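You operate a simulated robot arm through the tools that you are given. There is no shell and no other tool.

You are at the controls of a simulated robot arm. One attempt, no reset.

Task
Put the yellow can in the turntable's tote, reset, switch to auto and send it up. Set down upright: what you pick out.
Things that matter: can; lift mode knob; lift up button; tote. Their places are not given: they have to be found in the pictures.

Only the result counts: the job must be done as asked and must still hold three seconds after the hand-in. Knocking over, shifting, dropping, spilling or breaking anything else fails it.

Robot
A 7-joint arm with a two-finger parallel gripper, fixed in place. Base frame: the origin is at the foot of the arm, x ahead of it, y to its left, z up. Lengths are in m, angles in rad, forces in N, time in s.
Its first joint turns from -2.897 to 2.897 rad. Payload 4.4 kg.
Tool frame: the origin (TCP) lies between the finger pads and is the grasp point; the fingertips stand 0.023 m ahead of it; z points along the fingers, y is the line along which they close. Largest opening 0.094 m; finger width 0.038, thickness 0.01; the body of the gripper, 0.054 by 0.096 m, starts 0.039 m behind the TCP.
Orientation is that of the tool frame in the base frame, as a unit quaternion [w, x, y, z]. With the fingers straight down and closing along the base's y, the tool's x points along the base's -x, its y along +y and its z along -z.

Tools
- The arm moves only by the tool jog_arm. Its argument "deltas" is a list of rows, each an object (a shift or turn left out is 0, a gripper value left out holds the last) with "offset": the shift along the tool's x, y, z in m, a list of three; "dr": the turn, a rotation vector about the tool's x, y, z in rad, a list of three; "gripper": the closure, from 0 (fully open) to 1 (shut). In form: [{"offset": [x, y, z], "dr": [rx, ry, rz], "gripper": gripper}, ...]. A call has 1 to 20 rows; each row shifts and turns the commanded pose from where the row before left it, along the tool's axes as they then stand. Rows are played at 5 a second. More than 0.05 m and 0.15 rad between two rows, or a gripper value outside its range, and nothing of the call is played. Where a pose cannot be reached the arm comes as near as it can. A force on the tool above 40 N (or 10 N above the force at the start of the call, whichever is more), or a blocked arm, ends the call early, and 0.2 s more pass. Each finger travels about 0.072 m/s and halts on what it meets, pressing with about 30 N; the grip force reading is that of the motor and also rises with nothing between the fingers. The clock runs only during rows and for 0.2 s after the last one: add rows that do not move to give the fingers time. The reply holds the time, the measured pose of the TCP, the force on the tool along the base axes, the opening and the grip force, in the units named above and with some noise, with the torque about the TCP (base axes, N m) and any sound that the robot's microphone picked up, and new pictures: "pictures" is both (left out), scene, wrist or none.
- Cameras (640 x 400 px; columns grow to the right, rows downward): "scene" is fixed at [0.0515, 0.4952, 1.7446]; the picture's right is [0.29, -0.96, 0.00], its down [-0.77, -0.23, -0.60] and it looks along [0.58, 0.17, -0.80] (base axes); focal length 288 px, centre (320, 200). "wrist" rides on the gripper at [0.086, 0.016, -0.074] in the tool frame; the picture's right is [-0.18, 0.98, 0.00], its down [-0.58, -0.11, -0.81] and it looks along [-0.79, -0.15, 0.59] (tool axes); focal length 243 px, centre (320, 200).
- measure_at(camera, pixels): for up to 12 pixels [column, row] of the newest picture of that camera ("zoom" is the newest enlarged one), the place [x, y, z] in the base frame of the surface seen there, good to about 0.003 m, but the place of the scene camera against the robot may be out by one fixed shift of up to 0.018 m in any direction. No time passes.
- close_up(camera, box): a new picture of the part [left, top, right, bottom] of that camera's present view, enlarged. No time passes.
- close_job(): hands the job in; it is judged then, once.

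Leave the gripper open and the arm clear of the work at the hand-in unless told otherwise.

The tools are called as name(argument=value, ...) on one line, values as JSON. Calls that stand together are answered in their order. jog_arm: Moves the arm, as the interface text tells. Its arguments: {"type":"object","properties":{"deltas":{"type":"array"},"pictures":{"type":"string","enum":["both","scene","wrist","none"]}},"required":["deltas"]} The other tools are called the same way: measure_at (camera, pixels) gives the place of the surface under pixels of a picture; close_up (camera, box) takes an enlarged picture of a part of a camera's view; close_job () hands the job in.

At the start:

```text
time: 0.0
tcp_pos: [0.7756, 0.2025, 1.342]
tcp_rot: [0.0, 0.0, 1.0, -0.001]
wrist_force: [0.9, 0.5, 0.4]
moment: [0.01, 0.0, -0.03]
width: 0.0941
gripper_force: 0.2
```

scene: 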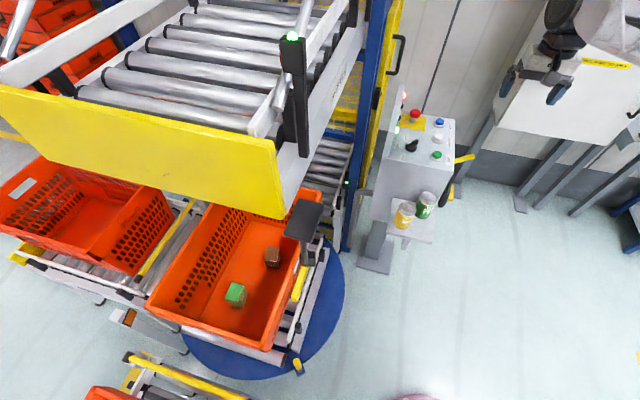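
wrist: 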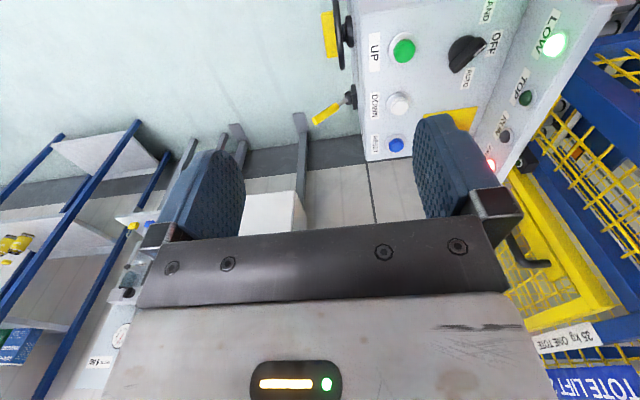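

I see a control box with buttons on the right of the lift, a little shelf with two cans (yellow and green), and an orange tote on a blue turntable. I'll take enlarged pictures of these first.

close_up(camera="scene", box=[360, 80, 480, 280])

close_up(camera="wrist", box=[320, 0, 640, 200])

close_up(camera="scene", box=[140, 170, 360, 390])

measure_at(camera="scene", pixels=[[404, 210], [426, 198], [415, 113], [440, 122], [438, 138], [437, 154], [411, 146], [235, 294], [272, 257], [250, 320], [305, 220], [403, 238]])

measure_at(camera="wrist", pixels=[[403, 50], [398, 103], [396, 145], [466, 53], [555, 43], [526, 97], [503, 136], [490, 163]])

```text
2.00 times, centred on (420, 180) of scene
```

zoom: 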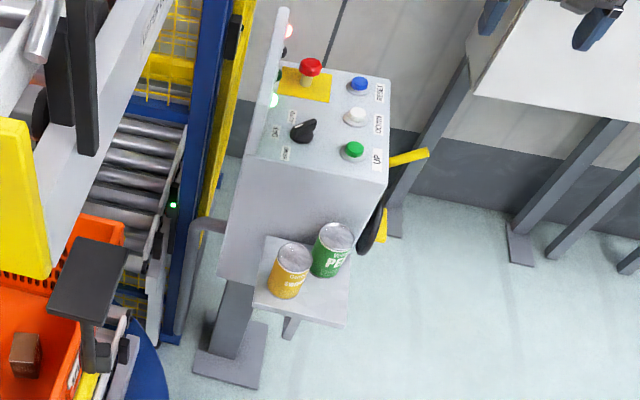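

```text
2.00 times, centred on (480, 100) of wrist
```

zoom: 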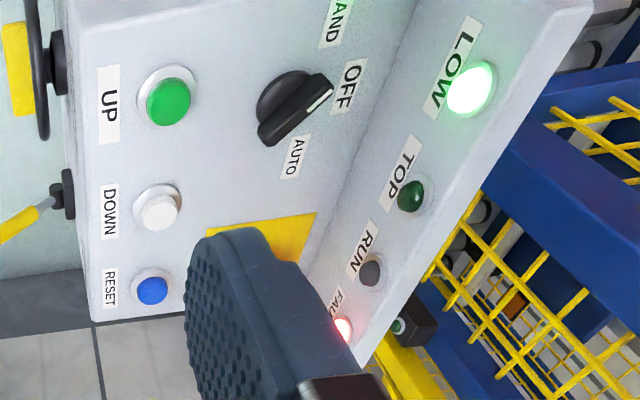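

```text
1.82 times, centred on (250, 280) of scene
```

zoom: 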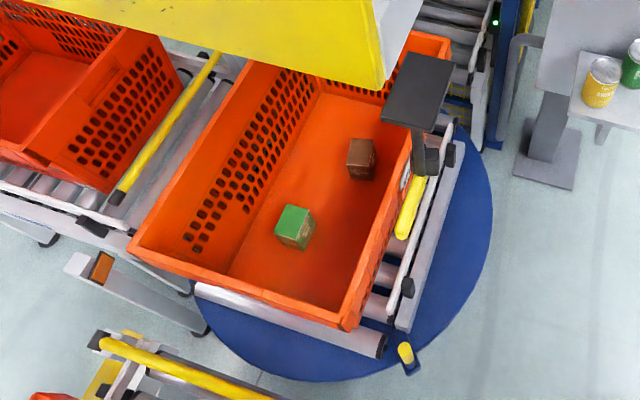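

```text
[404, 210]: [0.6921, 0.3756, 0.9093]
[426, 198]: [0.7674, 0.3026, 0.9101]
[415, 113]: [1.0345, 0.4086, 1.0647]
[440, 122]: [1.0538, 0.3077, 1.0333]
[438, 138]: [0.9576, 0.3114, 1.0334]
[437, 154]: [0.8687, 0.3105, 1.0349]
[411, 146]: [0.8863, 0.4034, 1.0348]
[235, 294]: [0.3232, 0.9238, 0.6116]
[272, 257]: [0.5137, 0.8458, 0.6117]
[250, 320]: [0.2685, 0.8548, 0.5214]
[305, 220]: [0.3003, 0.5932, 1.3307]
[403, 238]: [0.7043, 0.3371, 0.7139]
```

```text
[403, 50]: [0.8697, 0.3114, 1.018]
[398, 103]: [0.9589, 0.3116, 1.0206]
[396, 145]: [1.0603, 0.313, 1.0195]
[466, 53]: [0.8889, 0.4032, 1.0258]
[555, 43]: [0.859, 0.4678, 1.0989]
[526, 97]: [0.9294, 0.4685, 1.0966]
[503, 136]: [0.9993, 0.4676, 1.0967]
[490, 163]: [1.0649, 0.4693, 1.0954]
```

The controls are UP (green), DOWN (white), RESET (blue) and a mode knob pointing to OFF, with AUTO to one side. The red FAULT light is on. Next I'll measure the floor, the tote's rims, the black panel over the tote, and the yellow deck.

measure_at(camera="scene", pixels=[[450, 300], [305, 265], [303, 240], [290, 205], [318, 232], [148, 303], [272, 348], [200, 195], [320, 195], [278, 215], [10, 95], [275, 150]])

measure_at(camera="scene", pixels=[[415, 396], [295, 40], [300, 150], [270, 280], [240, 310], [215, 290], [260, 230], [300, 300], [180, 315], [210, 330], [290, 330], [312, 250]])

close_up(camera="scene", box=[240, 170, 360, 290])

close_up(camera="scene", box=[440, 0, 640, 200])

```text
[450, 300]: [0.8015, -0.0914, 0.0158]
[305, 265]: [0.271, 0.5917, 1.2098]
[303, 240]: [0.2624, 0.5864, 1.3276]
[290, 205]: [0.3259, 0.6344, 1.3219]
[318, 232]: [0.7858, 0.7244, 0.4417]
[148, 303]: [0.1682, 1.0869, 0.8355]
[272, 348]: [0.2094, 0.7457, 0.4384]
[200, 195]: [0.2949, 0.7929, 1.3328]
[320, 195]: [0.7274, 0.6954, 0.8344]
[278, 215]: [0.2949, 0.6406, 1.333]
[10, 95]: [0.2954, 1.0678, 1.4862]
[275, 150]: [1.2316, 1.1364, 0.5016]
```

```text
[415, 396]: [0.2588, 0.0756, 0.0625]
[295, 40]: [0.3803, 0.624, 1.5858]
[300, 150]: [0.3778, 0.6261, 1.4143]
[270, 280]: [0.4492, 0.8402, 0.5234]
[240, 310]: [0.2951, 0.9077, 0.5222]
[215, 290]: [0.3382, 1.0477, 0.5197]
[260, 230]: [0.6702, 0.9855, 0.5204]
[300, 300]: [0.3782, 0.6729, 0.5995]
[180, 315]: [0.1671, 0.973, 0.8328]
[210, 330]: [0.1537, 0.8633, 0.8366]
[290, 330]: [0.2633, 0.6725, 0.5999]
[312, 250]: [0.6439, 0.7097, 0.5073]
```

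```text
3.33 times, centred on (300, 230) of scene
```

zoom: 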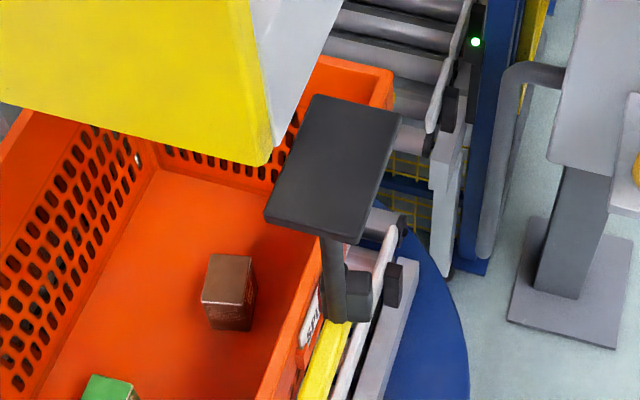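

```text
2.00 times, centred on (540, 100) of scene
```

zoom: 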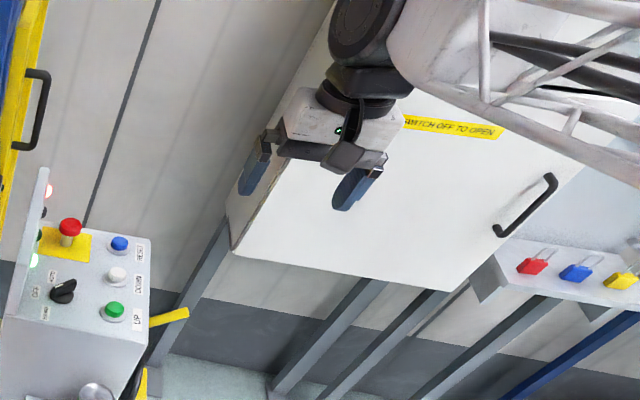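

The floor is about z=0 and the tote floor about z=0.51. The upper conveyor overhangs the tote. I'll now measure the cans, the shelf and the control box in an enlarged view.

close_up(camera="scene", box=[370, 180, 450, 230])

measure_at(camera="scene", pixels=[[390, 232], [430, 240], [395, 215], [415, 232], [425, 228], [380, 160], [432, 172], [453, 125], [397, 105], [410, 170], [398, 130], [445, 180]])

measure_at(camera="scene", pixels=[[384, 173], [370, 200], [365, 225], [375, 262], [404, 100], [410, 187], [460, 162], [448, 190], [465, 156], [300, 258], [309, 258], [304, 268]])

```text
8.00 times, centred on (410, 205) of scene
```

zoom: 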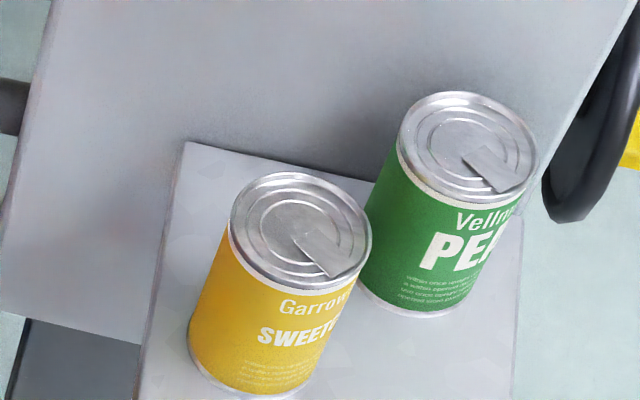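

```text
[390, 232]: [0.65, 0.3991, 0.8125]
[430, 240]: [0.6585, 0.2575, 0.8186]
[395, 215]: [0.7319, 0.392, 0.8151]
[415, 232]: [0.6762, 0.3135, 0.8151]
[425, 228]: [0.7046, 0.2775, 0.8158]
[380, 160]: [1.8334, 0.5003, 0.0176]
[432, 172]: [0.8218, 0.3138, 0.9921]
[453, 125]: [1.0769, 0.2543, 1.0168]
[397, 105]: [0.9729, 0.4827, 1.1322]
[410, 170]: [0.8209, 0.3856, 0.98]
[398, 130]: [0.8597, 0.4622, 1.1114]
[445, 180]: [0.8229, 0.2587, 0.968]
```

```text
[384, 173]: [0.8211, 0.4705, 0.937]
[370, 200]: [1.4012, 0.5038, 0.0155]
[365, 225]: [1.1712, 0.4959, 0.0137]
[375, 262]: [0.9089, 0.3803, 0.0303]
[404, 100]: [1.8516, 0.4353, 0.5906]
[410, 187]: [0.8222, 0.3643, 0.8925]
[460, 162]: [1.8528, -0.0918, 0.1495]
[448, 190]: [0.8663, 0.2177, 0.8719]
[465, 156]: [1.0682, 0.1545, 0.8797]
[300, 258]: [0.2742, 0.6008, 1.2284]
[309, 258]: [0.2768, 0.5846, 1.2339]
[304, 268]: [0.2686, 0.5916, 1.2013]
```

The shelf is at about z=0.80 and the can tops at about 0.895. I'll measure the cans' rims in this enlarged picture for their centres and width.

measure_at(camera="zoom", pixels=[[300, 232], [236, 222], [366, 240], [285, 178], [315, 283], [465, 150], [404, 140], [532, 160], [460, 96], [480, 200], [185, 150], [140, 390]])

close_up(camera="scene", box=[280, 190, 340, 290])

close_up(camera="wrist", box=[420, 0, 520, 100])

```text
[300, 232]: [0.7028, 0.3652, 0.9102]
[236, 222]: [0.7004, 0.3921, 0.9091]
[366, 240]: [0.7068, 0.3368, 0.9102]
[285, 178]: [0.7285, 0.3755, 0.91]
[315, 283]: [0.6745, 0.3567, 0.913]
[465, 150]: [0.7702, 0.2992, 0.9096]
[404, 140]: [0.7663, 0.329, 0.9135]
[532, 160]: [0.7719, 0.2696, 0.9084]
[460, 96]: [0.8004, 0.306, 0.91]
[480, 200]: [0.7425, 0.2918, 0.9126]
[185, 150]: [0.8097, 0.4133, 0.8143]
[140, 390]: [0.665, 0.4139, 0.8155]
```

```text
4.00 times, centred on (310, 240) of scene
```

zoom: 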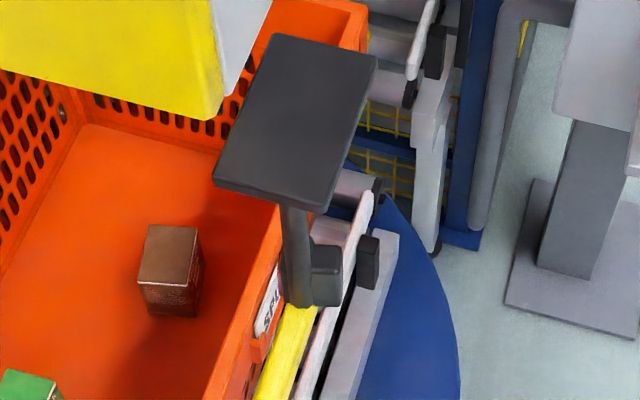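

```text
4.00 times, centred on (470, 50) of wrist
```

zoom: 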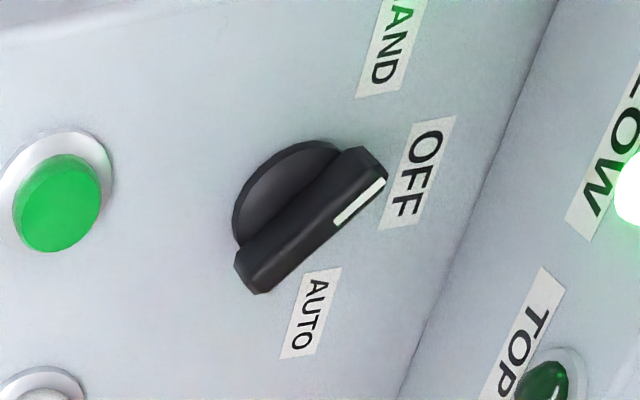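

The yellow can is centred near (0.703, 0.365) in scene coordinates, with radius about 0.03. Now I'll measure the knob handle and its labels in the wrist close-up.

measure_at(camera="zoom", pixels=[[378, 178], [340, 215], [280, 260], [250, 275], [360, 160], [418, 170], [310, 315], [385, 60], [275, 190], [310, 225], [55, 205], [200, 150]])

measure_at(camera="scene", pixels=[[410, 150], [413, 142], [416, 143], [397, 145], [406, 138], [403, 156], [296, 198], [317, 202], [292, 237], [310, 241], [255, 210], [283, 218]])

```text
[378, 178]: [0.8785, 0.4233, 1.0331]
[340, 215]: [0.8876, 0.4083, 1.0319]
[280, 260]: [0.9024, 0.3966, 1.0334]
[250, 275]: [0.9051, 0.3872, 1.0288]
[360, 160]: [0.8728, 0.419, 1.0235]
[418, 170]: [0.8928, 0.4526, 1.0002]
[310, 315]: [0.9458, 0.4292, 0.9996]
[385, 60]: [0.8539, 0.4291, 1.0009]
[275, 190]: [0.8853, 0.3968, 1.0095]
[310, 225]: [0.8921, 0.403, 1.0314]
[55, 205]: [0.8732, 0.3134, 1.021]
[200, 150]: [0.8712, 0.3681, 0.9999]
```

```text
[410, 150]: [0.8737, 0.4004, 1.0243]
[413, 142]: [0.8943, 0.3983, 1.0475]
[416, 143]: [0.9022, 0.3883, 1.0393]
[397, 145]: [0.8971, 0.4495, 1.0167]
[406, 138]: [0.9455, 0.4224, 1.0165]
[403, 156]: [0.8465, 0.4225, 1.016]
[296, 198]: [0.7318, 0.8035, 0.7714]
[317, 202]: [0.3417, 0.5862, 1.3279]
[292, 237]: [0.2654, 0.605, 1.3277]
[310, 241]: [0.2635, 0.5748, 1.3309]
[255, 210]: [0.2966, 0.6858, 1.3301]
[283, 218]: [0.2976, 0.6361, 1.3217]
```

All the controls face upward, on a panel at z≈1.00 in robot coordinates. The scene camera reads about 0.016 too high. The knob handle now points toward HAND/OFF, so it has to be turned clockwise (seen from above) to AUTO. First I'll move back and down, so the wrist camera can see the yellow can.

jog_arm(deltas=[{"offset": [0.03, 0.02, 0.02]}, {"offset": [0.03, 0.02, 0.02]}, {"offset": [0.03, 0.02, 0.02]}, {"offset": [0.03, 0.02, 0.02]}, {"offset": [0.03, 0.02, 0.02]}, {"offset": [0.03, 0.02, 0.02]}, {"offset": [0.02, 0.02, 0.02]}, {"offset": [0, 0, 0]}], pictures="both")

```text
time: 1.8
tcp_pos: [0.5749, 0.3434, 1.2003]
tcp_rot: [0.0, 0.0, 1.0, 0.0]
wrist_force: [0.8, 0.1, -0.1]
moment: [0.02, 0.0, -0.01]
width: 0.0942
gripper_force: 0.0
```

scene: 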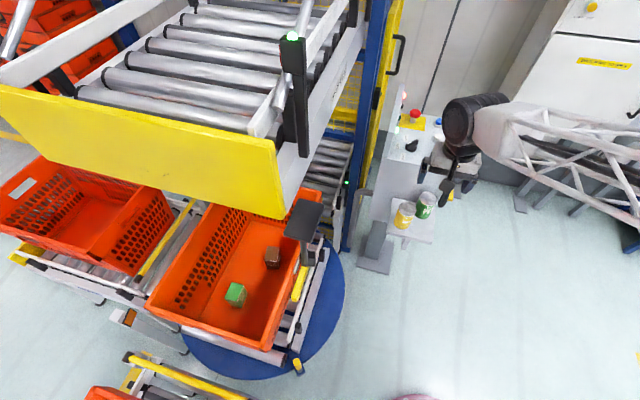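
wrist: 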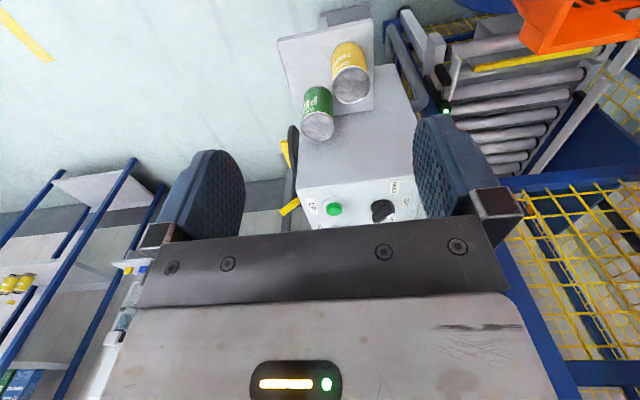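

The yellow can is visible at about (350,70) in the wrist view. I'll measure it there, and also the arm's own links in the scene picture so I know where the forearm runs.

measure_at(camera="scene", pixels=[[480, 115], [510, 125], [540, 130], [580, 150], [610, 165], [635, 190], [465, 175], [630, 130], [600, 135], [470, 105]])

close_up(camera="wrist", box=[270, 20, 430, 120])

close_up(camera="scene", box=[400, 60, 640, 240])

```text
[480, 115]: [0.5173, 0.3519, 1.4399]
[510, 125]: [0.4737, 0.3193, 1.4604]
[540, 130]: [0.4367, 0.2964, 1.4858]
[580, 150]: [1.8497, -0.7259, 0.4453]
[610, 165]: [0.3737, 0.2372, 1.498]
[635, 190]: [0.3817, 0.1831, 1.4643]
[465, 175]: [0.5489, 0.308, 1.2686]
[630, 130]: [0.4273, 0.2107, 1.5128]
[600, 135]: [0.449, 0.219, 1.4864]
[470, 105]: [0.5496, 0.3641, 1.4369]
```

```text
4.00 times, centred on (350, 70) of wrist
```

zoom: 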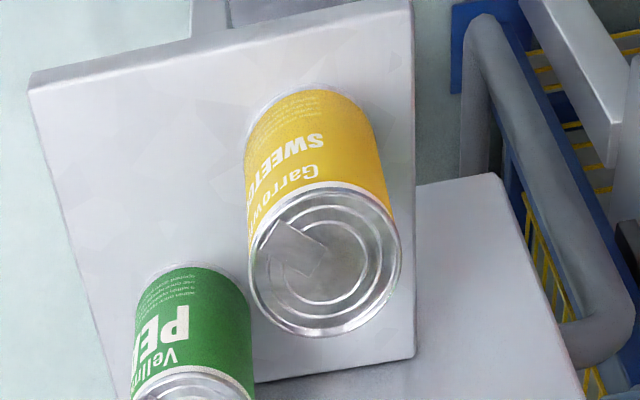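

```text
2.22 times, centred on (520, 150) of scene
```

zoom: 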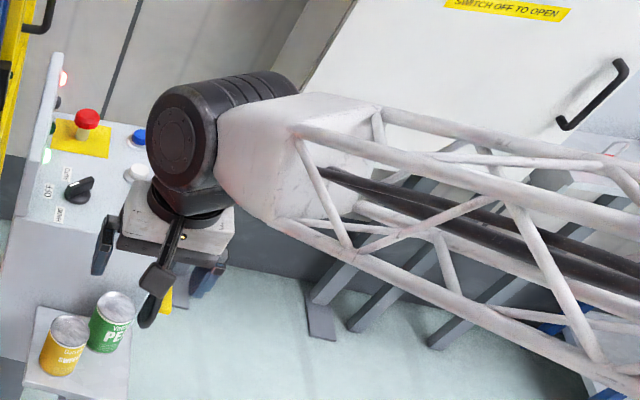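

The forearm slopes back from the wrist, about 0.24 m above the TCP. Next I'll measure the yellow can's lid in the wrist view (around (351,84)), and the tote's near rim and floor in the scene view.

measure_at(camera="wrist", pixels=[[351, 84.5], [334, 84], [369, 83], [351, 67], [351, 102], [317, 124], [305, 126], [330, 124], [300, 60], [368, 20], [340, 115], [365, 60]])

measure_at(camera="scene", pixels=[[230, 336], [230, 333], [230, 330], [230, 327], [230, 324], [230, 321], [230, 318], [230, 315], [230, 312], [230, 308], [250, 325], [250, 328]])

measure_at(camera="scene", pixels=[[285, 290], [280, 295], [275, 300], [270, 305], [265, 310], [260, 315], [280, 318], [275, 325], [190, 300], [195, 280], [185, 290], [200, 310]])

close_up(camera="scene", box=[140, 260, 300, 360])

```text
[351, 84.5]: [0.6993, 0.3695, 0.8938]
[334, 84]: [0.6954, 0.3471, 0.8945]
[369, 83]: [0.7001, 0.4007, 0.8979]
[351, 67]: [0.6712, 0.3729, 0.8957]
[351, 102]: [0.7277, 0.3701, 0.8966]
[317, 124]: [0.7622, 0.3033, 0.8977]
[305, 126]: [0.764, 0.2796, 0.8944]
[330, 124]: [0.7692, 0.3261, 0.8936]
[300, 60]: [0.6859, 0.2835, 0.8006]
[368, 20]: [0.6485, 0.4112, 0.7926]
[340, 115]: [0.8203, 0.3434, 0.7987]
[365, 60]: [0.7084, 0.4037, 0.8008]
```

```text
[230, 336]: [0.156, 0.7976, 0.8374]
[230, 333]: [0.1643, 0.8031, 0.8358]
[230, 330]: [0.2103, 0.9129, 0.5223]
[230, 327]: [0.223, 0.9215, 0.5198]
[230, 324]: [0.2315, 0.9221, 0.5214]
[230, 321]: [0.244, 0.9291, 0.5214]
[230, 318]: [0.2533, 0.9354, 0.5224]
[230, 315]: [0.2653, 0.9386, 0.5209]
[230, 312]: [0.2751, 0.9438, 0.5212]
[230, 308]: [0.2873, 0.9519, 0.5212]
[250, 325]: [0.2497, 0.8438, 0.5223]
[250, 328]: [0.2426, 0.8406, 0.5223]
```

```text
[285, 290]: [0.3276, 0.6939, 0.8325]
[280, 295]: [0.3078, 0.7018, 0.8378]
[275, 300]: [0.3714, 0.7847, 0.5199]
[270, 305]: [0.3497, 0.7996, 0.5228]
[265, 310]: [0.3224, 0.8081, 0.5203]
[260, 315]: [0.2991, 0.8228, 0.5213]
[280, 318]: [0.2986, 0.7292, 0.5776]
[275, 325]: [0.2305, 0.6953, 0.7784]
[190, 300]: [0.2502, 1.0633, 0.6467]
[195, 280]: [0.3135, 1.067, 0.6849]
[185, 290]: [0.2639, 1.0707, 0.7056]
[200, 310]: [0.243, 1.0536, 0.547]
```

```text
4.00 times, centred on (220, 310) of scene
```

zoom: 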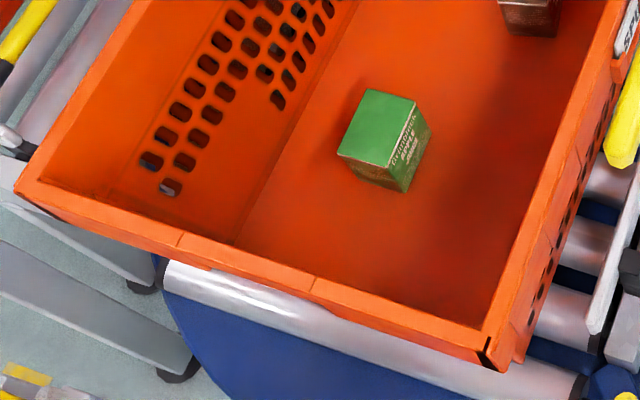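

In robot coordinates the yellow can's centre is about (0.700, 0.373), with its top at 0.895 and base at 0.800. The two tote blocks are at (0.32,0.93) and (0.51,0.85), so I plan to set the can down near (0.26,0.85). I'll move to above the yellow can at z=1.0 with the fingers open.

jog_arm(deltas=[{"offset": [-0.025, 0.006, 0.04]}, {"offset": [-0.025, 0.006, 0.04]}, {"offset": [-0.025, 0.006, 0.04]}, {"offset": [-0.025, 0.006, 0.04]}, {"offset": [-0.025, 0.006, 0.04]}, {"offset": [0, 0, 0]}], pictures="both")

```text
time: 3.2
tcp_pos: [0.6991, 0.3701, 1.0006]
tcp_rot: [-0.001, 0.0, 1.0, 0.0]
wrist_force: [0.0, 0.1, 0.6]
moment: [0.03, 0.04, -0.01]
width: 0.094
gripper_force: 0.0
```

scene: 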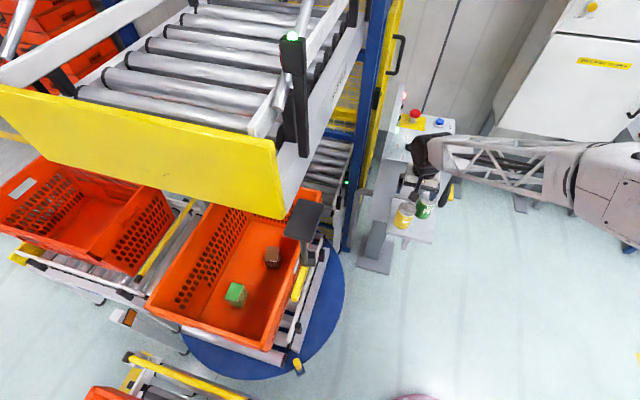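
wrist: 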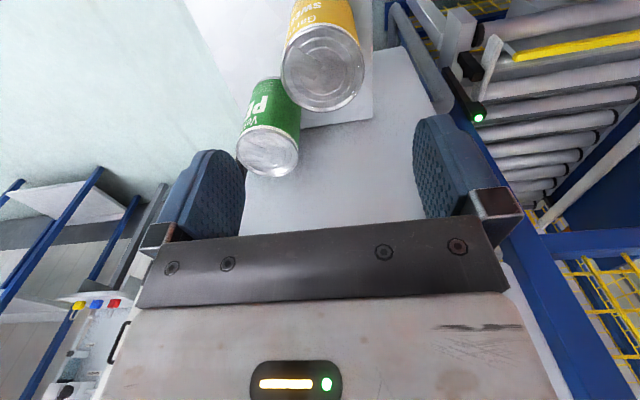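

The yellow can's lid is now at about (322,68) in the wrist view. I'll measure it again from closer, along with the forearm in the scene view.

measure_at(camera="wrist", pixels=[[322, 68], [284, 66], [361, 70], [320, 28], [326, 106], [268, 152], [240, 148], [297, 152], [267, 128], [270, 174]])

measure_at(camera="scene", pixels=[[425, 150], [450, 150], [480, 155], [540, 165], [580, 175], [610, 185], [580, 150], [630, 150], [600, 200]])

close_up(camera="scene", box=[380, 90, 640, 250])

```text
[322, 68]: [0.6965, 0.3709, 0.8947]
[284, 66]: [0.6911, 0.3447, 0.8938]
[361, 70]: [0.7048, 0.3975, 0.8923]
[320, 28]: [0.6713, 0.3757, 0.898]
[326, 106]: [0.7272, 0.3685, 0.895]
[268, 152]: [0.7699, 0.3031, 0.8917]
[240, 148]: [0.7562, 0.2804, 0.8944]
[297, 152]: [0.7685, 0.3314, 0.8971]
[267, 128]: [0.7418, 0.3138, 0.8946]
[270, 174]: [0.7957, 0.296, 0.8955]
```

```text
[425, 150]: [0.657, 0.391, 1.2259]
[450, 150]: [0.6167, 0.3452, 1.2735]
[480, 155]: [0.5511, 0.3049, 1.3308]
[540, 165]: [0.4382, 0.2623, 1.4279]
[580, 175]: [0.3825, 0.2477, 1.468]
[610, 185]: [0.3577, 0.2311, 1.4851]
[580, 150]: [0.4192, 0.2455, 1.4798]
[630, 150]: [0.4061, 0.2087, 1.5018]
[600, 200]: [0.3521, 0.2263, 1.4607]
```

```text
2.46 times, centred on (510, 170) of scene
```

zoom: 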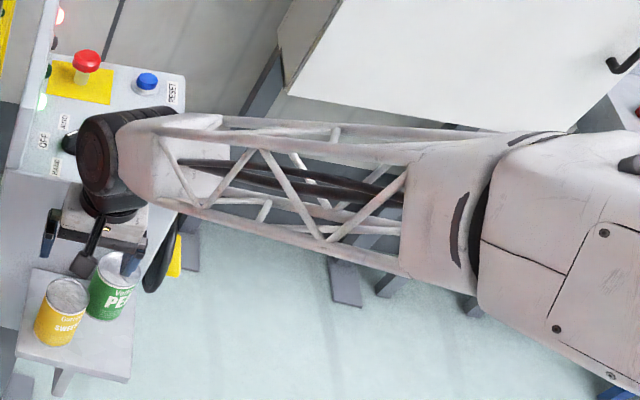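

The can is centred at (0.699, 0.371), almost exactly under the TCP. I'll go straight down to z≈0.869. The fingers then span 0.846–0.895 on the can and the gripper body stays above both lids. I'll check before closing.

jog_arm(deltas=[{"offset": [0, 0.001, 0.035]}, {"offset": [0, 0, 0.035]}, {"offset": [0, 0, 0.035]}, {"offset": [0, 0, 0.0265]}, {"offset": [0, 0, 0]}], pictures="both")

```text
time: 4.4
tcp_pos: [0.701, 0.3725, 0.8683]
tcp_rot: [0.001, 0.0, 1.0, 0.0]
wrist_force: [0.0, 0.3, -0.2]
moment: [-0.01, -0.01, -0.01]
width: 0.0946
gripper_force: 0.0
```

scene: 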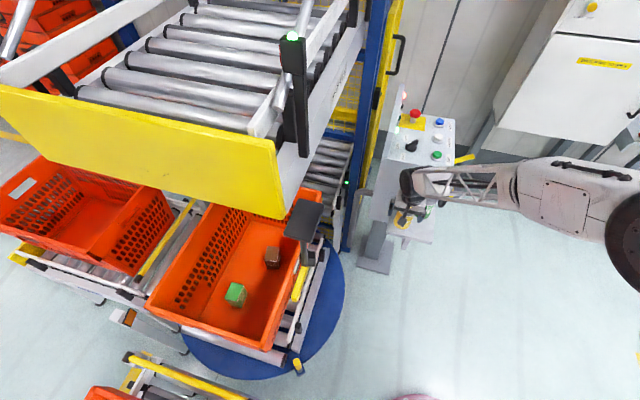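
wrist: 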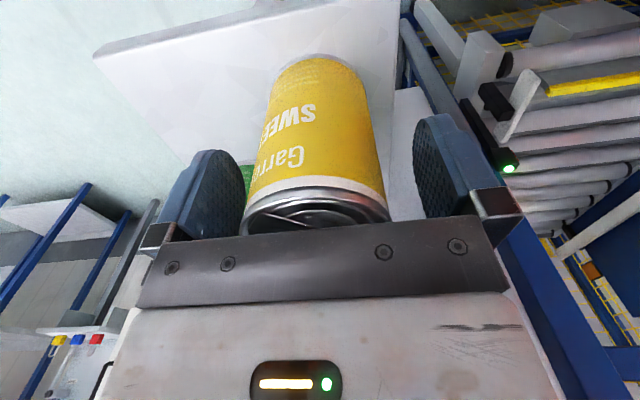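

The can is between the fingers, and the green can is clear to the left and behind. I'll close the gripper now without moving.

jog_arm(deltas=[{"gripper": 0.3}, {"gripper": 0.5}, {"gripper": 1.0}, {"gripper": 1.0}, {"gripper": 1.0}], pictures="both")

```text
time: 5.6
tcp_pos: [0.6999, 0.3731, 0.8685]
tcp_rot: [0.001, 0.0, 1.0, 0.0]
wrist_force: [-0.2, -0.3, -0.2]
moment: [0.08, -0.09, -0.01]
width: 0.0596
gripper_force: 29.6
```

scene: 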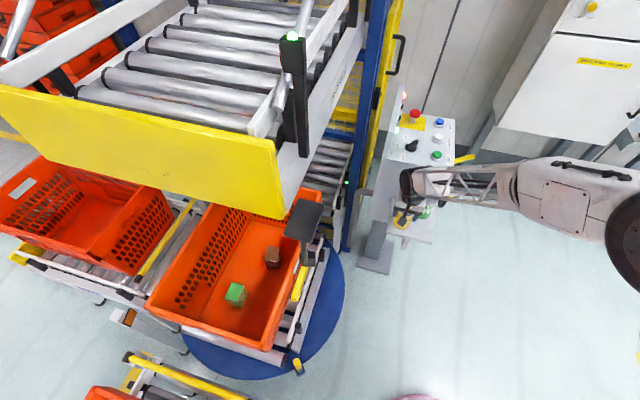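
wrist: 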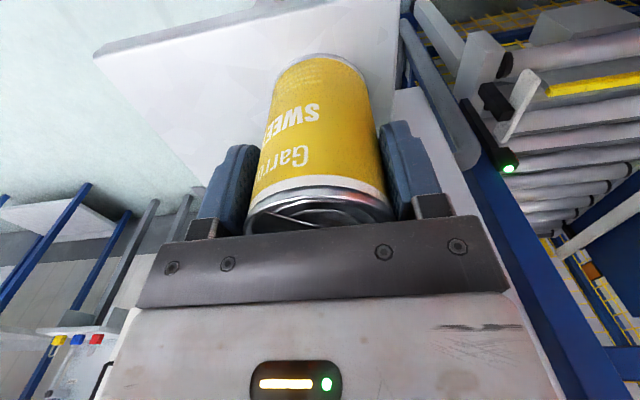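

The can is held at width 0.0596. I'll lift it straight up about 0.135 m and check it.

jog_arm(deltas=[{"offset": [0, 0, -0.02]}, {"offset": [0, 0, -0.035]}, {"offset": [0, 0, -0.04]}, {"offset": [0, 0, -0.04]}, {"offset": [0, 0, 0]}], pictures="both")

```text
time: 6.8
tcp_pos: [0.7036, 0.3727, 1.0049]
tcp_rot: [0.0, 0.0, 1.0, 0.0]
wrist_force: [0.1, -0.4, 0.0]
moment: [-0.03, 0.02, 0.01]
width: 0.0003
gripper_force: 30.3
```

scene: 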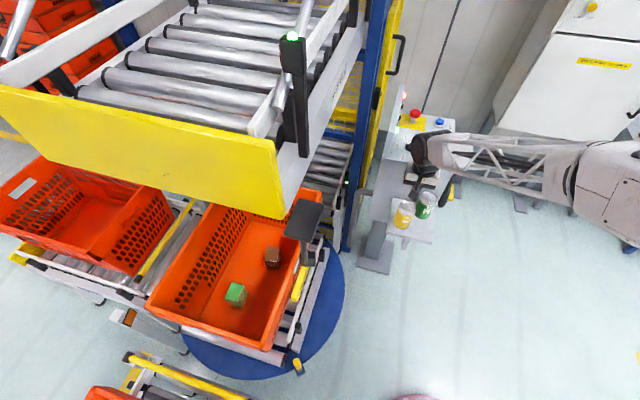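
wrist: 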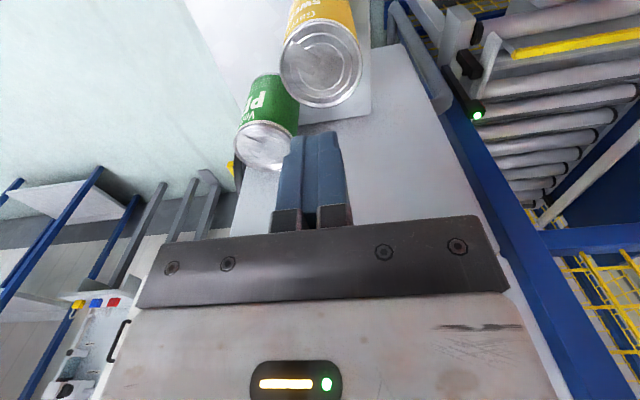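

The grip slipped: the width is now 0.0003 and the can is still standing on the shelf. I'll look closely at the can and measure where it is now before trying again.

close_up(camera="wrist", box=[210, 0, 410, 200])

measure_at(camera="wrist", pixels=[[321, 65], [283, 62], [360, 65], [320, 26], [325, 104], [266, 148], [238, 144], [295, 148], [265, 124], [268, 170]])

close_up(camera="scene", box=[370, 180, 450, 230])

```text
2.00 times, centred on (310, 100) of wrist
```

zoom: 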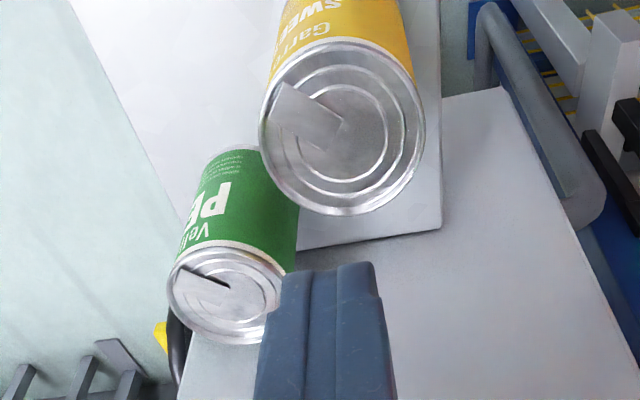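

```text
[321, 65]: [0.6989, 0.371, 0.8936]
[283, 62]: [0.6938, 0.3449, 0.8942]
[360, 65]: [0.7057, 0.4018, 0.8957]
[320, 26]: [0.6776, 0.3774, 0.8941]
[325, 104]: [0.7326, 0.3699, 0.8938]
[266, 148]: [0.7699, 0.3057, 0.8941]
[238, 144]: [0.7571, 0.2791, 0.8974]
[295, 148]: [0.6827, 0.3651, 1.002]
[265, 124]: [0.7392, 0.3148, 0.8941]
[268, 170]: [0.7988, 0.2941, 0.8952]
```

```text
8.00 times, centred on (410, 205) of scene
```

zoom: 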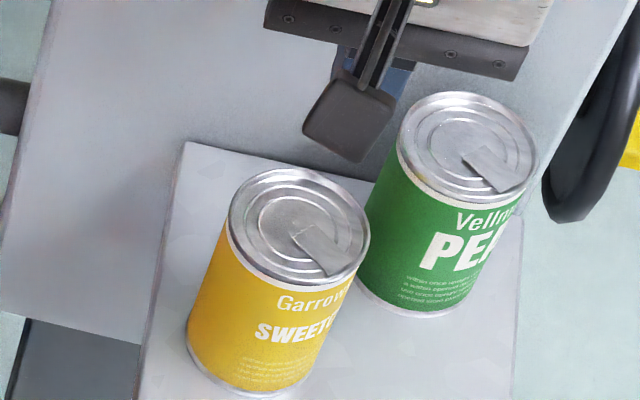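

The can stands where it was, and the green can has not moved. I'll reopen the fingers up here, go down a bit lower (z≈0.861) for a deeper grip, close and wait, then lift slowly while watching the force.

jog_arm(deltas=[{"gripper": 0.0}, {"gripper": 0.0}, {"gripper": 0.0}, {"gripper": 0.0}, {"offset": [0.002, -0.001, 0.035]}, {"offset": [0, 0, 0.035]}, {"offset": [0, 0, 0.035]}, {"offset": [0, 0, 0.025]}, {"offset": [0, 0, 0.0125]}, {"offset": [0, 0, 0]}], pictures="wrist")

```text
time: 9.0
tcp_pos: [0.6978, 0.3716, 0.8635]
tcp_rot: [0.0, 0.0, 1.0, -0.001]
wrist_force: [-0.4, 0.8, -0.5]
moment: [0.01, 0.01, -0.04]
width: 0.0942
gripper_force: 0.1
```

wrist: 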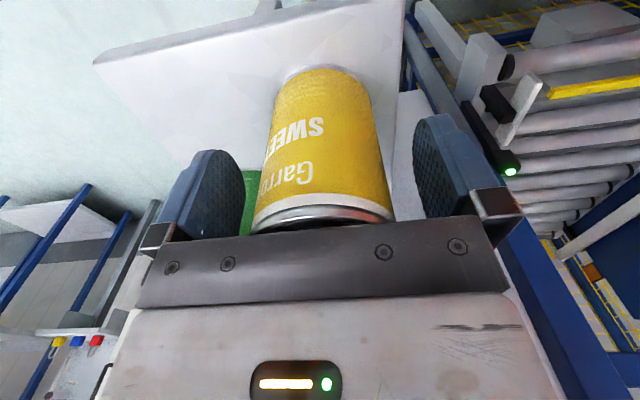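

The TCP is at z=0.8635 with the can well between the fingers. I'll close, wait, and then lift only 8 mm slowly to read the force.

jog_arm(deltas=[{"gripper": 0.3}, {"gripper": 1.0}, {"gripper": 1.0}, {"gripper": 1.0}, {"gripper": 1.0}, {"gripper": 1.0}], pictures="none")

jog_arm(deltas=[{"offset": [0, 0, -0.002]}, {"offset": [0, 0, -0.002]}, {"offset": [0, 0, -0.002]}, {"offset": [0, 0, -0.002]}], pictures="wrist")

```text
time: 10.4
tcp_pos: [0.6981, 0.3721, 0.8634]
tcp_rot: [0.0, 0.001, 1.0, -0.001]
wrist_force: [0.7, 1.1, 0.1]
moment: [-0.03, 0.01, 0.03]
width: 0.0593
gripper_force: 29.5
```

```text
time: 11.4
tcp_pos: [0.6971, 0.3727, 0.8697]
tcp_rot: [0.0, 0.0, 1.0, 0.0]
wrist_force: [-0.3, 0.0, -2.8]
moment: [-0.01, 0.05, 0.02]
width: 0.0593
gripper_force: 29.7
```

wrist: 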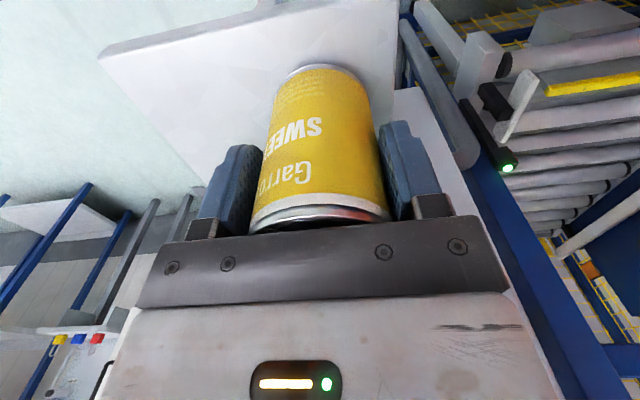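

The force shows about 2.8 N of weight, the width is still 0.0593, and the can is moving with the hand. I'll keep lifting gently and check for slip.

jog_arm(deltas=[{"offset": [0, 0, -0.003]}, {"offset": [0, 0, -0.004]}, {"offset": [0, 0, -0.005]}, {"offset": [0, 0, -0.006]}, {"offset": [0, 0, -0.006]}, {"offset": [0, 0, -0.005]}, {"offset": [0, 0, -0.003]}, {"offset": [0, 0, 0]}], pictures="both")

```text
time: 13.2
tcp_pos: [0.6995, 0.3721, 0.9026]
tcp_rot: [0.0, 0.0, 1.0, 0.0]
wrist_force: [1.1, 0.2, -2.9]
moment: [-0.01, 0.02, -0.04]
width: 0.0593
gripper_force: 30.1
```

scene: 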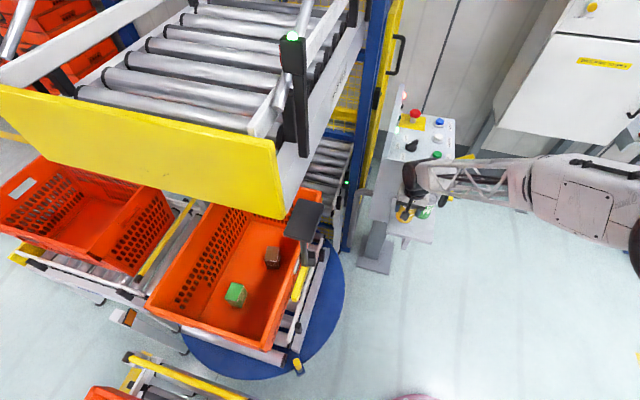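
wrist: 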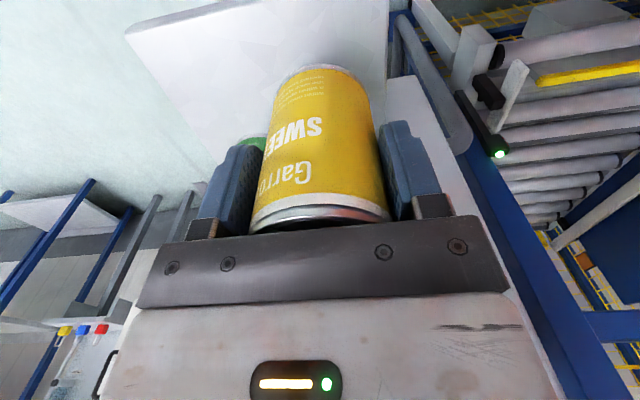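

The can is held steadily and is clear of the shelf. I'll keep lifting gently, with ramped steps, to about z=1.02.

jog_arm(deltas=[{"offset": [0, 0, -0.004]}, {"offset": [0, 0, -0.008]}, {"offset": [0, 0, -0.012]}, {"offset": [0, 0, -0.016]}, {"offset": [0, 0, -0.018]}, {"offset": [0, 0, -0.018]}, {"offset": [0, 0, -0.016]}, {"offset": [0, 0, -0.012]}, {"offset": [0, 0, -0.008]}, {"offset": [0, 0, -0.004]}, {"offset": [0, 0, 0]}], pictures="wrist")

```text
time: 15.6
tcp_pos: [0.6988, 0.3753, 1.0192]
tcp_rot: [0.0, -0.001, 1.0, 0.001]
wrist_force: [-0.7, 0.2, -3.1]
moment: [-0.03, 0.01, 0.0]
width: 0.0597
gripper_force: 30.9
```

wrist: 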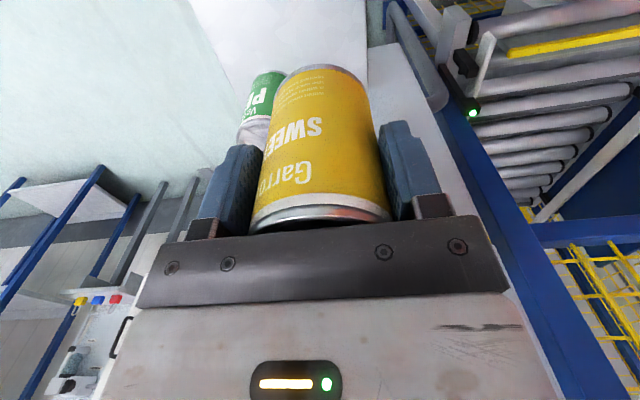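

The can is steady, with about 3 N of weight. Now I'll retract towards the base at this height, to about (0.44, 0.235), in gentle steps.

jog_arm(deltas=[{"offset": [0.0054, -0.0029, 0]}, {"offset": [0.0108, -0.0058, 0]}, {"offset": [0.0161, -0.0088, 0]}, {"offset": [0.0215, -0.0117, 0]}, {"offset": [0.0215, -0.0117, 0]}, {"offset": [0.0215, -0.0117, 0]}, {"offset": [0.0215, -0.0117, 0]}, {"offset": [0.0215, -0.0117, 0]}, {"offset": [0.0215, -0.0117, 0]}, {"offset": [0.0215, -0.0117, 0]}, {"offset": [0.0215, -0.0117, 0]}, {"offset": [0.0215, -0.0117, 0]}, {"offset": [0.0161, -0.0088, 0]}, {"offset": [0.0108, -0.0058, 0]}, {"offset": [0.0054, -0.0029, 0]}, {"offset": [0, 0, 0]}], pictures="both")

```text
time: 19.0
tcp_pos: [0.4411, 0.2324, 1.0195]
tcp_rot: [0.0, 0.0, 1.0, 0.0]
wrist_force: [-0.2, 0.8, -3.9]
moment: [0.02, 0.01, 0.01]
width: 0.0595
gripper_force: 30.3
```

scene: 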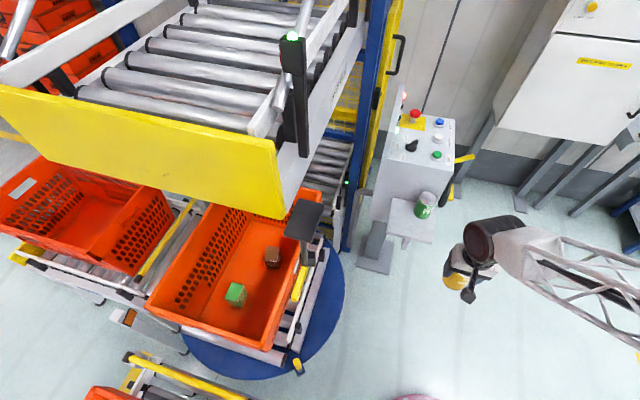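
wrist: 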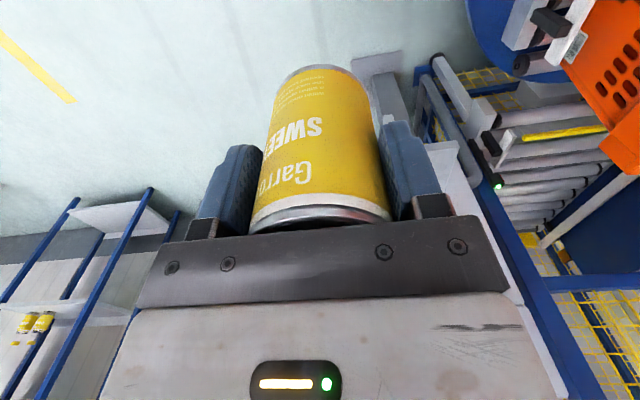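

The green can is still in place and the yellow one is held. Next I'll swing left to about (0.138, 0.481) at the same height, staying well short of the black panel and the yellow beam.

jog_arm(deltas=[{"offset": [0.0047, 0.0039, 0]}, {"offset": [0.0095, 0.0078, 0]}, {"offset": [0.0142, 0.0117, 0]}, {"offset": [0.0189, 0.0155, 0]}, {"offset": [0.0189, 0.0155, 0]}, {"offset": [0.0189, 0.0155, 0]}, {"offset": [0.0189, 0.0155, 0]}, {"offset": [0.0189, 0.0155, 0]}, {"offset": [0.0189, 0.0155, 0]}, {"offset": [0.0189, 0.0155, 0]}, {"offset": [0.0189, 0.0155, 0]}, {"offset": [0.0189, 0.0155, 0]}, {"offset": [0.0189, 0.0155, 0]}, {"offset": [0.0189, 0.0155, 0]}, {"offset": [0.0189, 0.0155, 0]}, {"offset": [0.0189, 0.0155, 0]}, {"offset": [0.0142, 0.0117, 0]}, {"offset": [0.0095, 0.0078, 0]}, {"offset": [0.0047, 0.0039, 0]}, {"offset": [0, 0, 0]}], pictures="both")

```text
time: 23.2
tcp_pos: [0.1383, 0.4805, 1.0189]
tcp_rot: [0.0, 0.0, 1.0, 0.0]
wrist_force: [-0.4, -0.4, -3.5]
moment: [0.0, 0.01, -0.02]
width: 0.0598
gripper_force: 30.5
```

scene: 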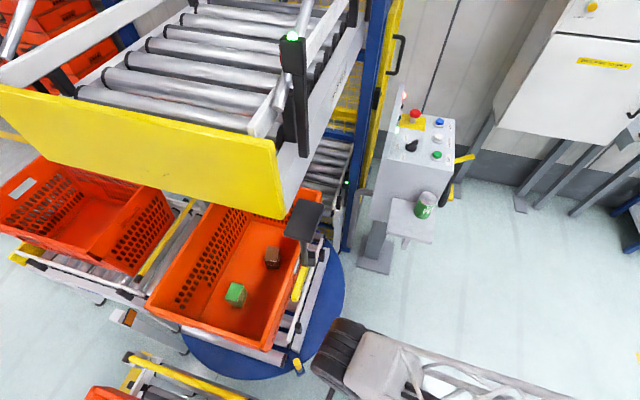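
wrist: 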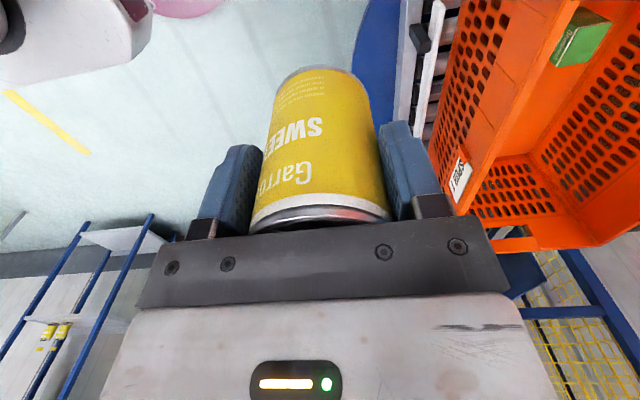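

The can is still held. Now I'll turn the tool 90° counter-clockwise seen from above, about its own axis, so the wrist camera points to −y and the fingers close along x for the tote.

jog_arm(deltas=[{"dr": [0, 0, -0.04]}, {"dr": [0, 0, -0.08]}, {"dr": [0, 0, -0.12]}, {"dr": [0, 0, -0.12]}, {"dr": [0, 0, -0.12]}, {"dr": [0, 0, -0.12]}, {"dr": [0, 0, -0.12]}, {"dr": [0, 0, -0.12]}, {"dr": [0, 0, -0.12]}, {"dr": [0, 0, -0.12]}, {"dr": [0, 0, -0.12]}, {"dr": [0, 0, -0.12]}, {"dr": [0, 0, -0.12]}, {"dr": [0, 0, -0.08]}, {"dr": [0, 0, -0.05]}, {"dr": [0, 0, 0]}], pictures="both")

```text
time: 26.6
tcp_pos: [0.1376, 0.4808, 1.0185]
tcp_rot: [0.0, -0.707, 0.707, 0.0]
wrist_force: [0.1, 0.3, -3.8]
moment: [-0.06, 0.02, 0.02]
width: 0.0595
gripper_force: 30.1
```

scene: 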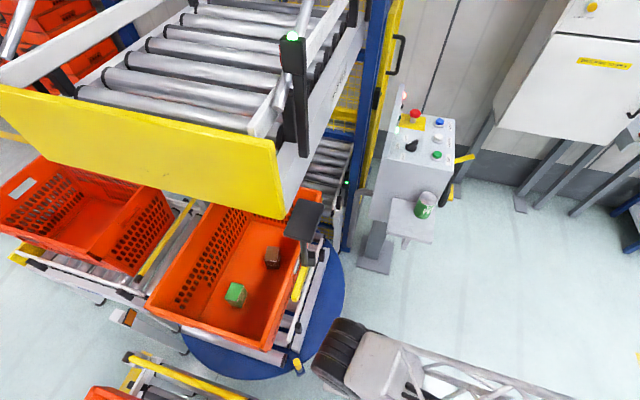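
wrist: 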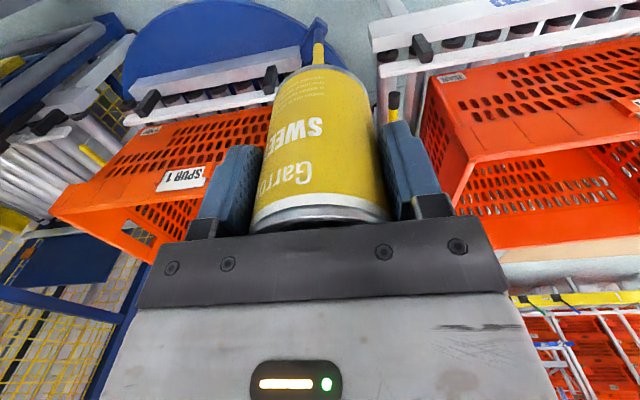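

The tool is turned. In the wrist view the left tote, marked SPUR 1 and on the blue disc, should be the turntable's tote. I'll measure it and the right-hand tote to confirm which is which.

measure_at(camera="wrist", pixels=[[184, 178], [90, 200], [150, 260], [210, 130], [455, 90], [560, 200], [460, 200], [200, 30], [230, 75], [620, 60], [140, 225], [445, 78]])

close_up(camera="wrist", box=[0, 0, 320, 300])

close_up(camera="scene", box=[0, 150, 400, 400])

```text
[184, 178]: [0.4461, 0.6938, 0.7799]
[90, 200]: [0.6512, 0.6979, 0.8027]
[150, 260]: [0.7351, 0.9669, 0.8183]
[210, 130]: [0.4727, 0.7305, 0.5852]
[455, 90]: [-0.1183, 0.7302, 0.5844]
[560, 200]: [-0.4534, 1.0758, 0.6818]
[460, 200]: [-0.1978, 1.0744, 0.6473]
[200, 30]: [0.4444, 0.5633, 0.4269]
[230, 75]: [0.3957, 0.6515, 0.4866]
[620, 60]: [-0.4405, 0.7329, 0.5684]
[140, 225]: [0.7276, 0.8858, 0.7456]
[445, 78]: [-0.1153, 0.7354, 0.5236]
```

```text
1.33 times, centred on (160, 150) of wrist
```

zoom: 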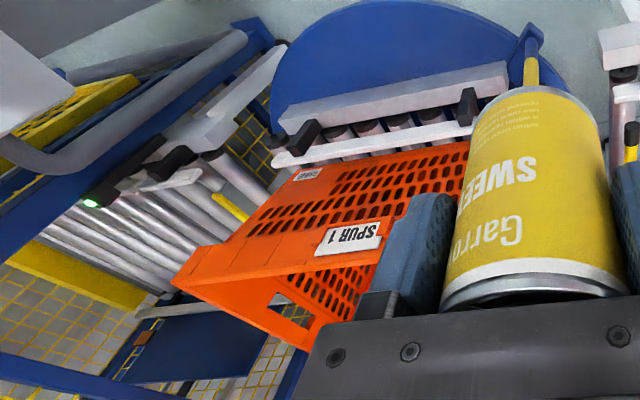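

```text
1.60 times, centred on (200, 275) of scene
```

zoom: 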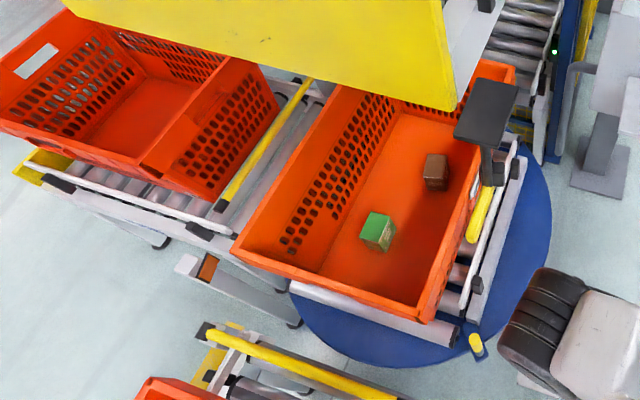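

Confirmed: the turntable tote spans x 0.15–0.74 and y 0.69–1.09, with its rim at about z=0.82. I'll extend radially towards (0.255, 0.87), doing the first half now and lowering slightly.

jog_arm(deltas=[{"offset": [-0.0065, -0.002, 0.0012]}, {"offset": [-0.013, -0.0039, 0.0023]}, {"offset": [-0.0194, -0.0059, 0.0035]}, {"offset": [-0.0259, -0.0078, 0.0047]}, {"offset": [-0.0259, -0.0078, 0.0047]}, {"offset": [-0.0259, -0.0078, 0.0047]}, {"offset": [-0.0259, -0.0078, 0.0047]}, {"offset": [-0.0194, -0.0059, 0.0035]}, {"offset": [-0.013, -0.0039, 0.0023]}, {"offset": [-0.0065, -0.002, 0.0012]}, {"offset": [0, 0, 0]}], pictures="both")

```text
time: 28.3
tcp_pos: [0.1756, 0.6124, 0.9942]
tcp_rot: [0.002, 0.707, -0.707, 0.001]
wrist_force: [-9.7, -16.1, -3.6]
moment: [0.82, -0.44, 0.01]
width: 0.0597
gripper_force: 30.2
stopped in row 8: the force on the tool passed its limit at 67 N (the readings are from after the stop); the commanded pose is now the measured one
```

scene: 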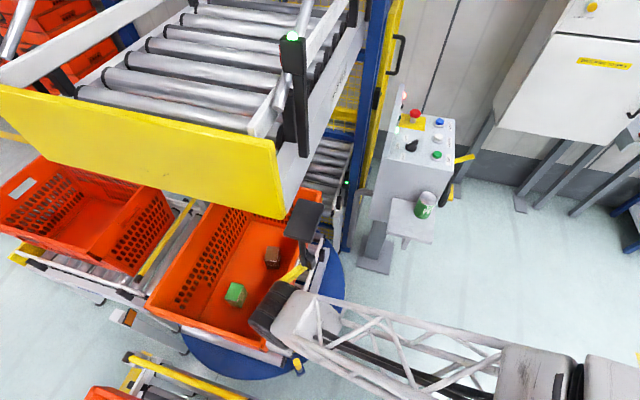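
wrist: 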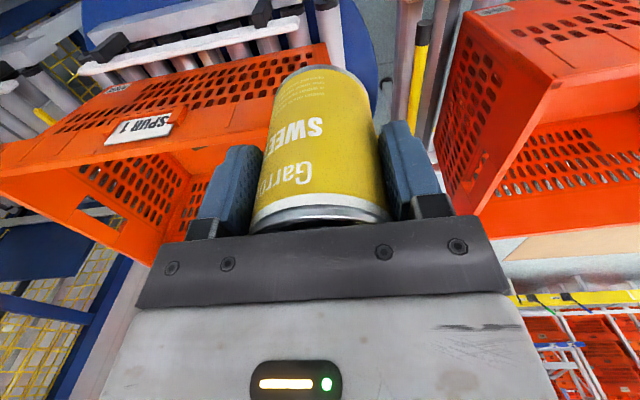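

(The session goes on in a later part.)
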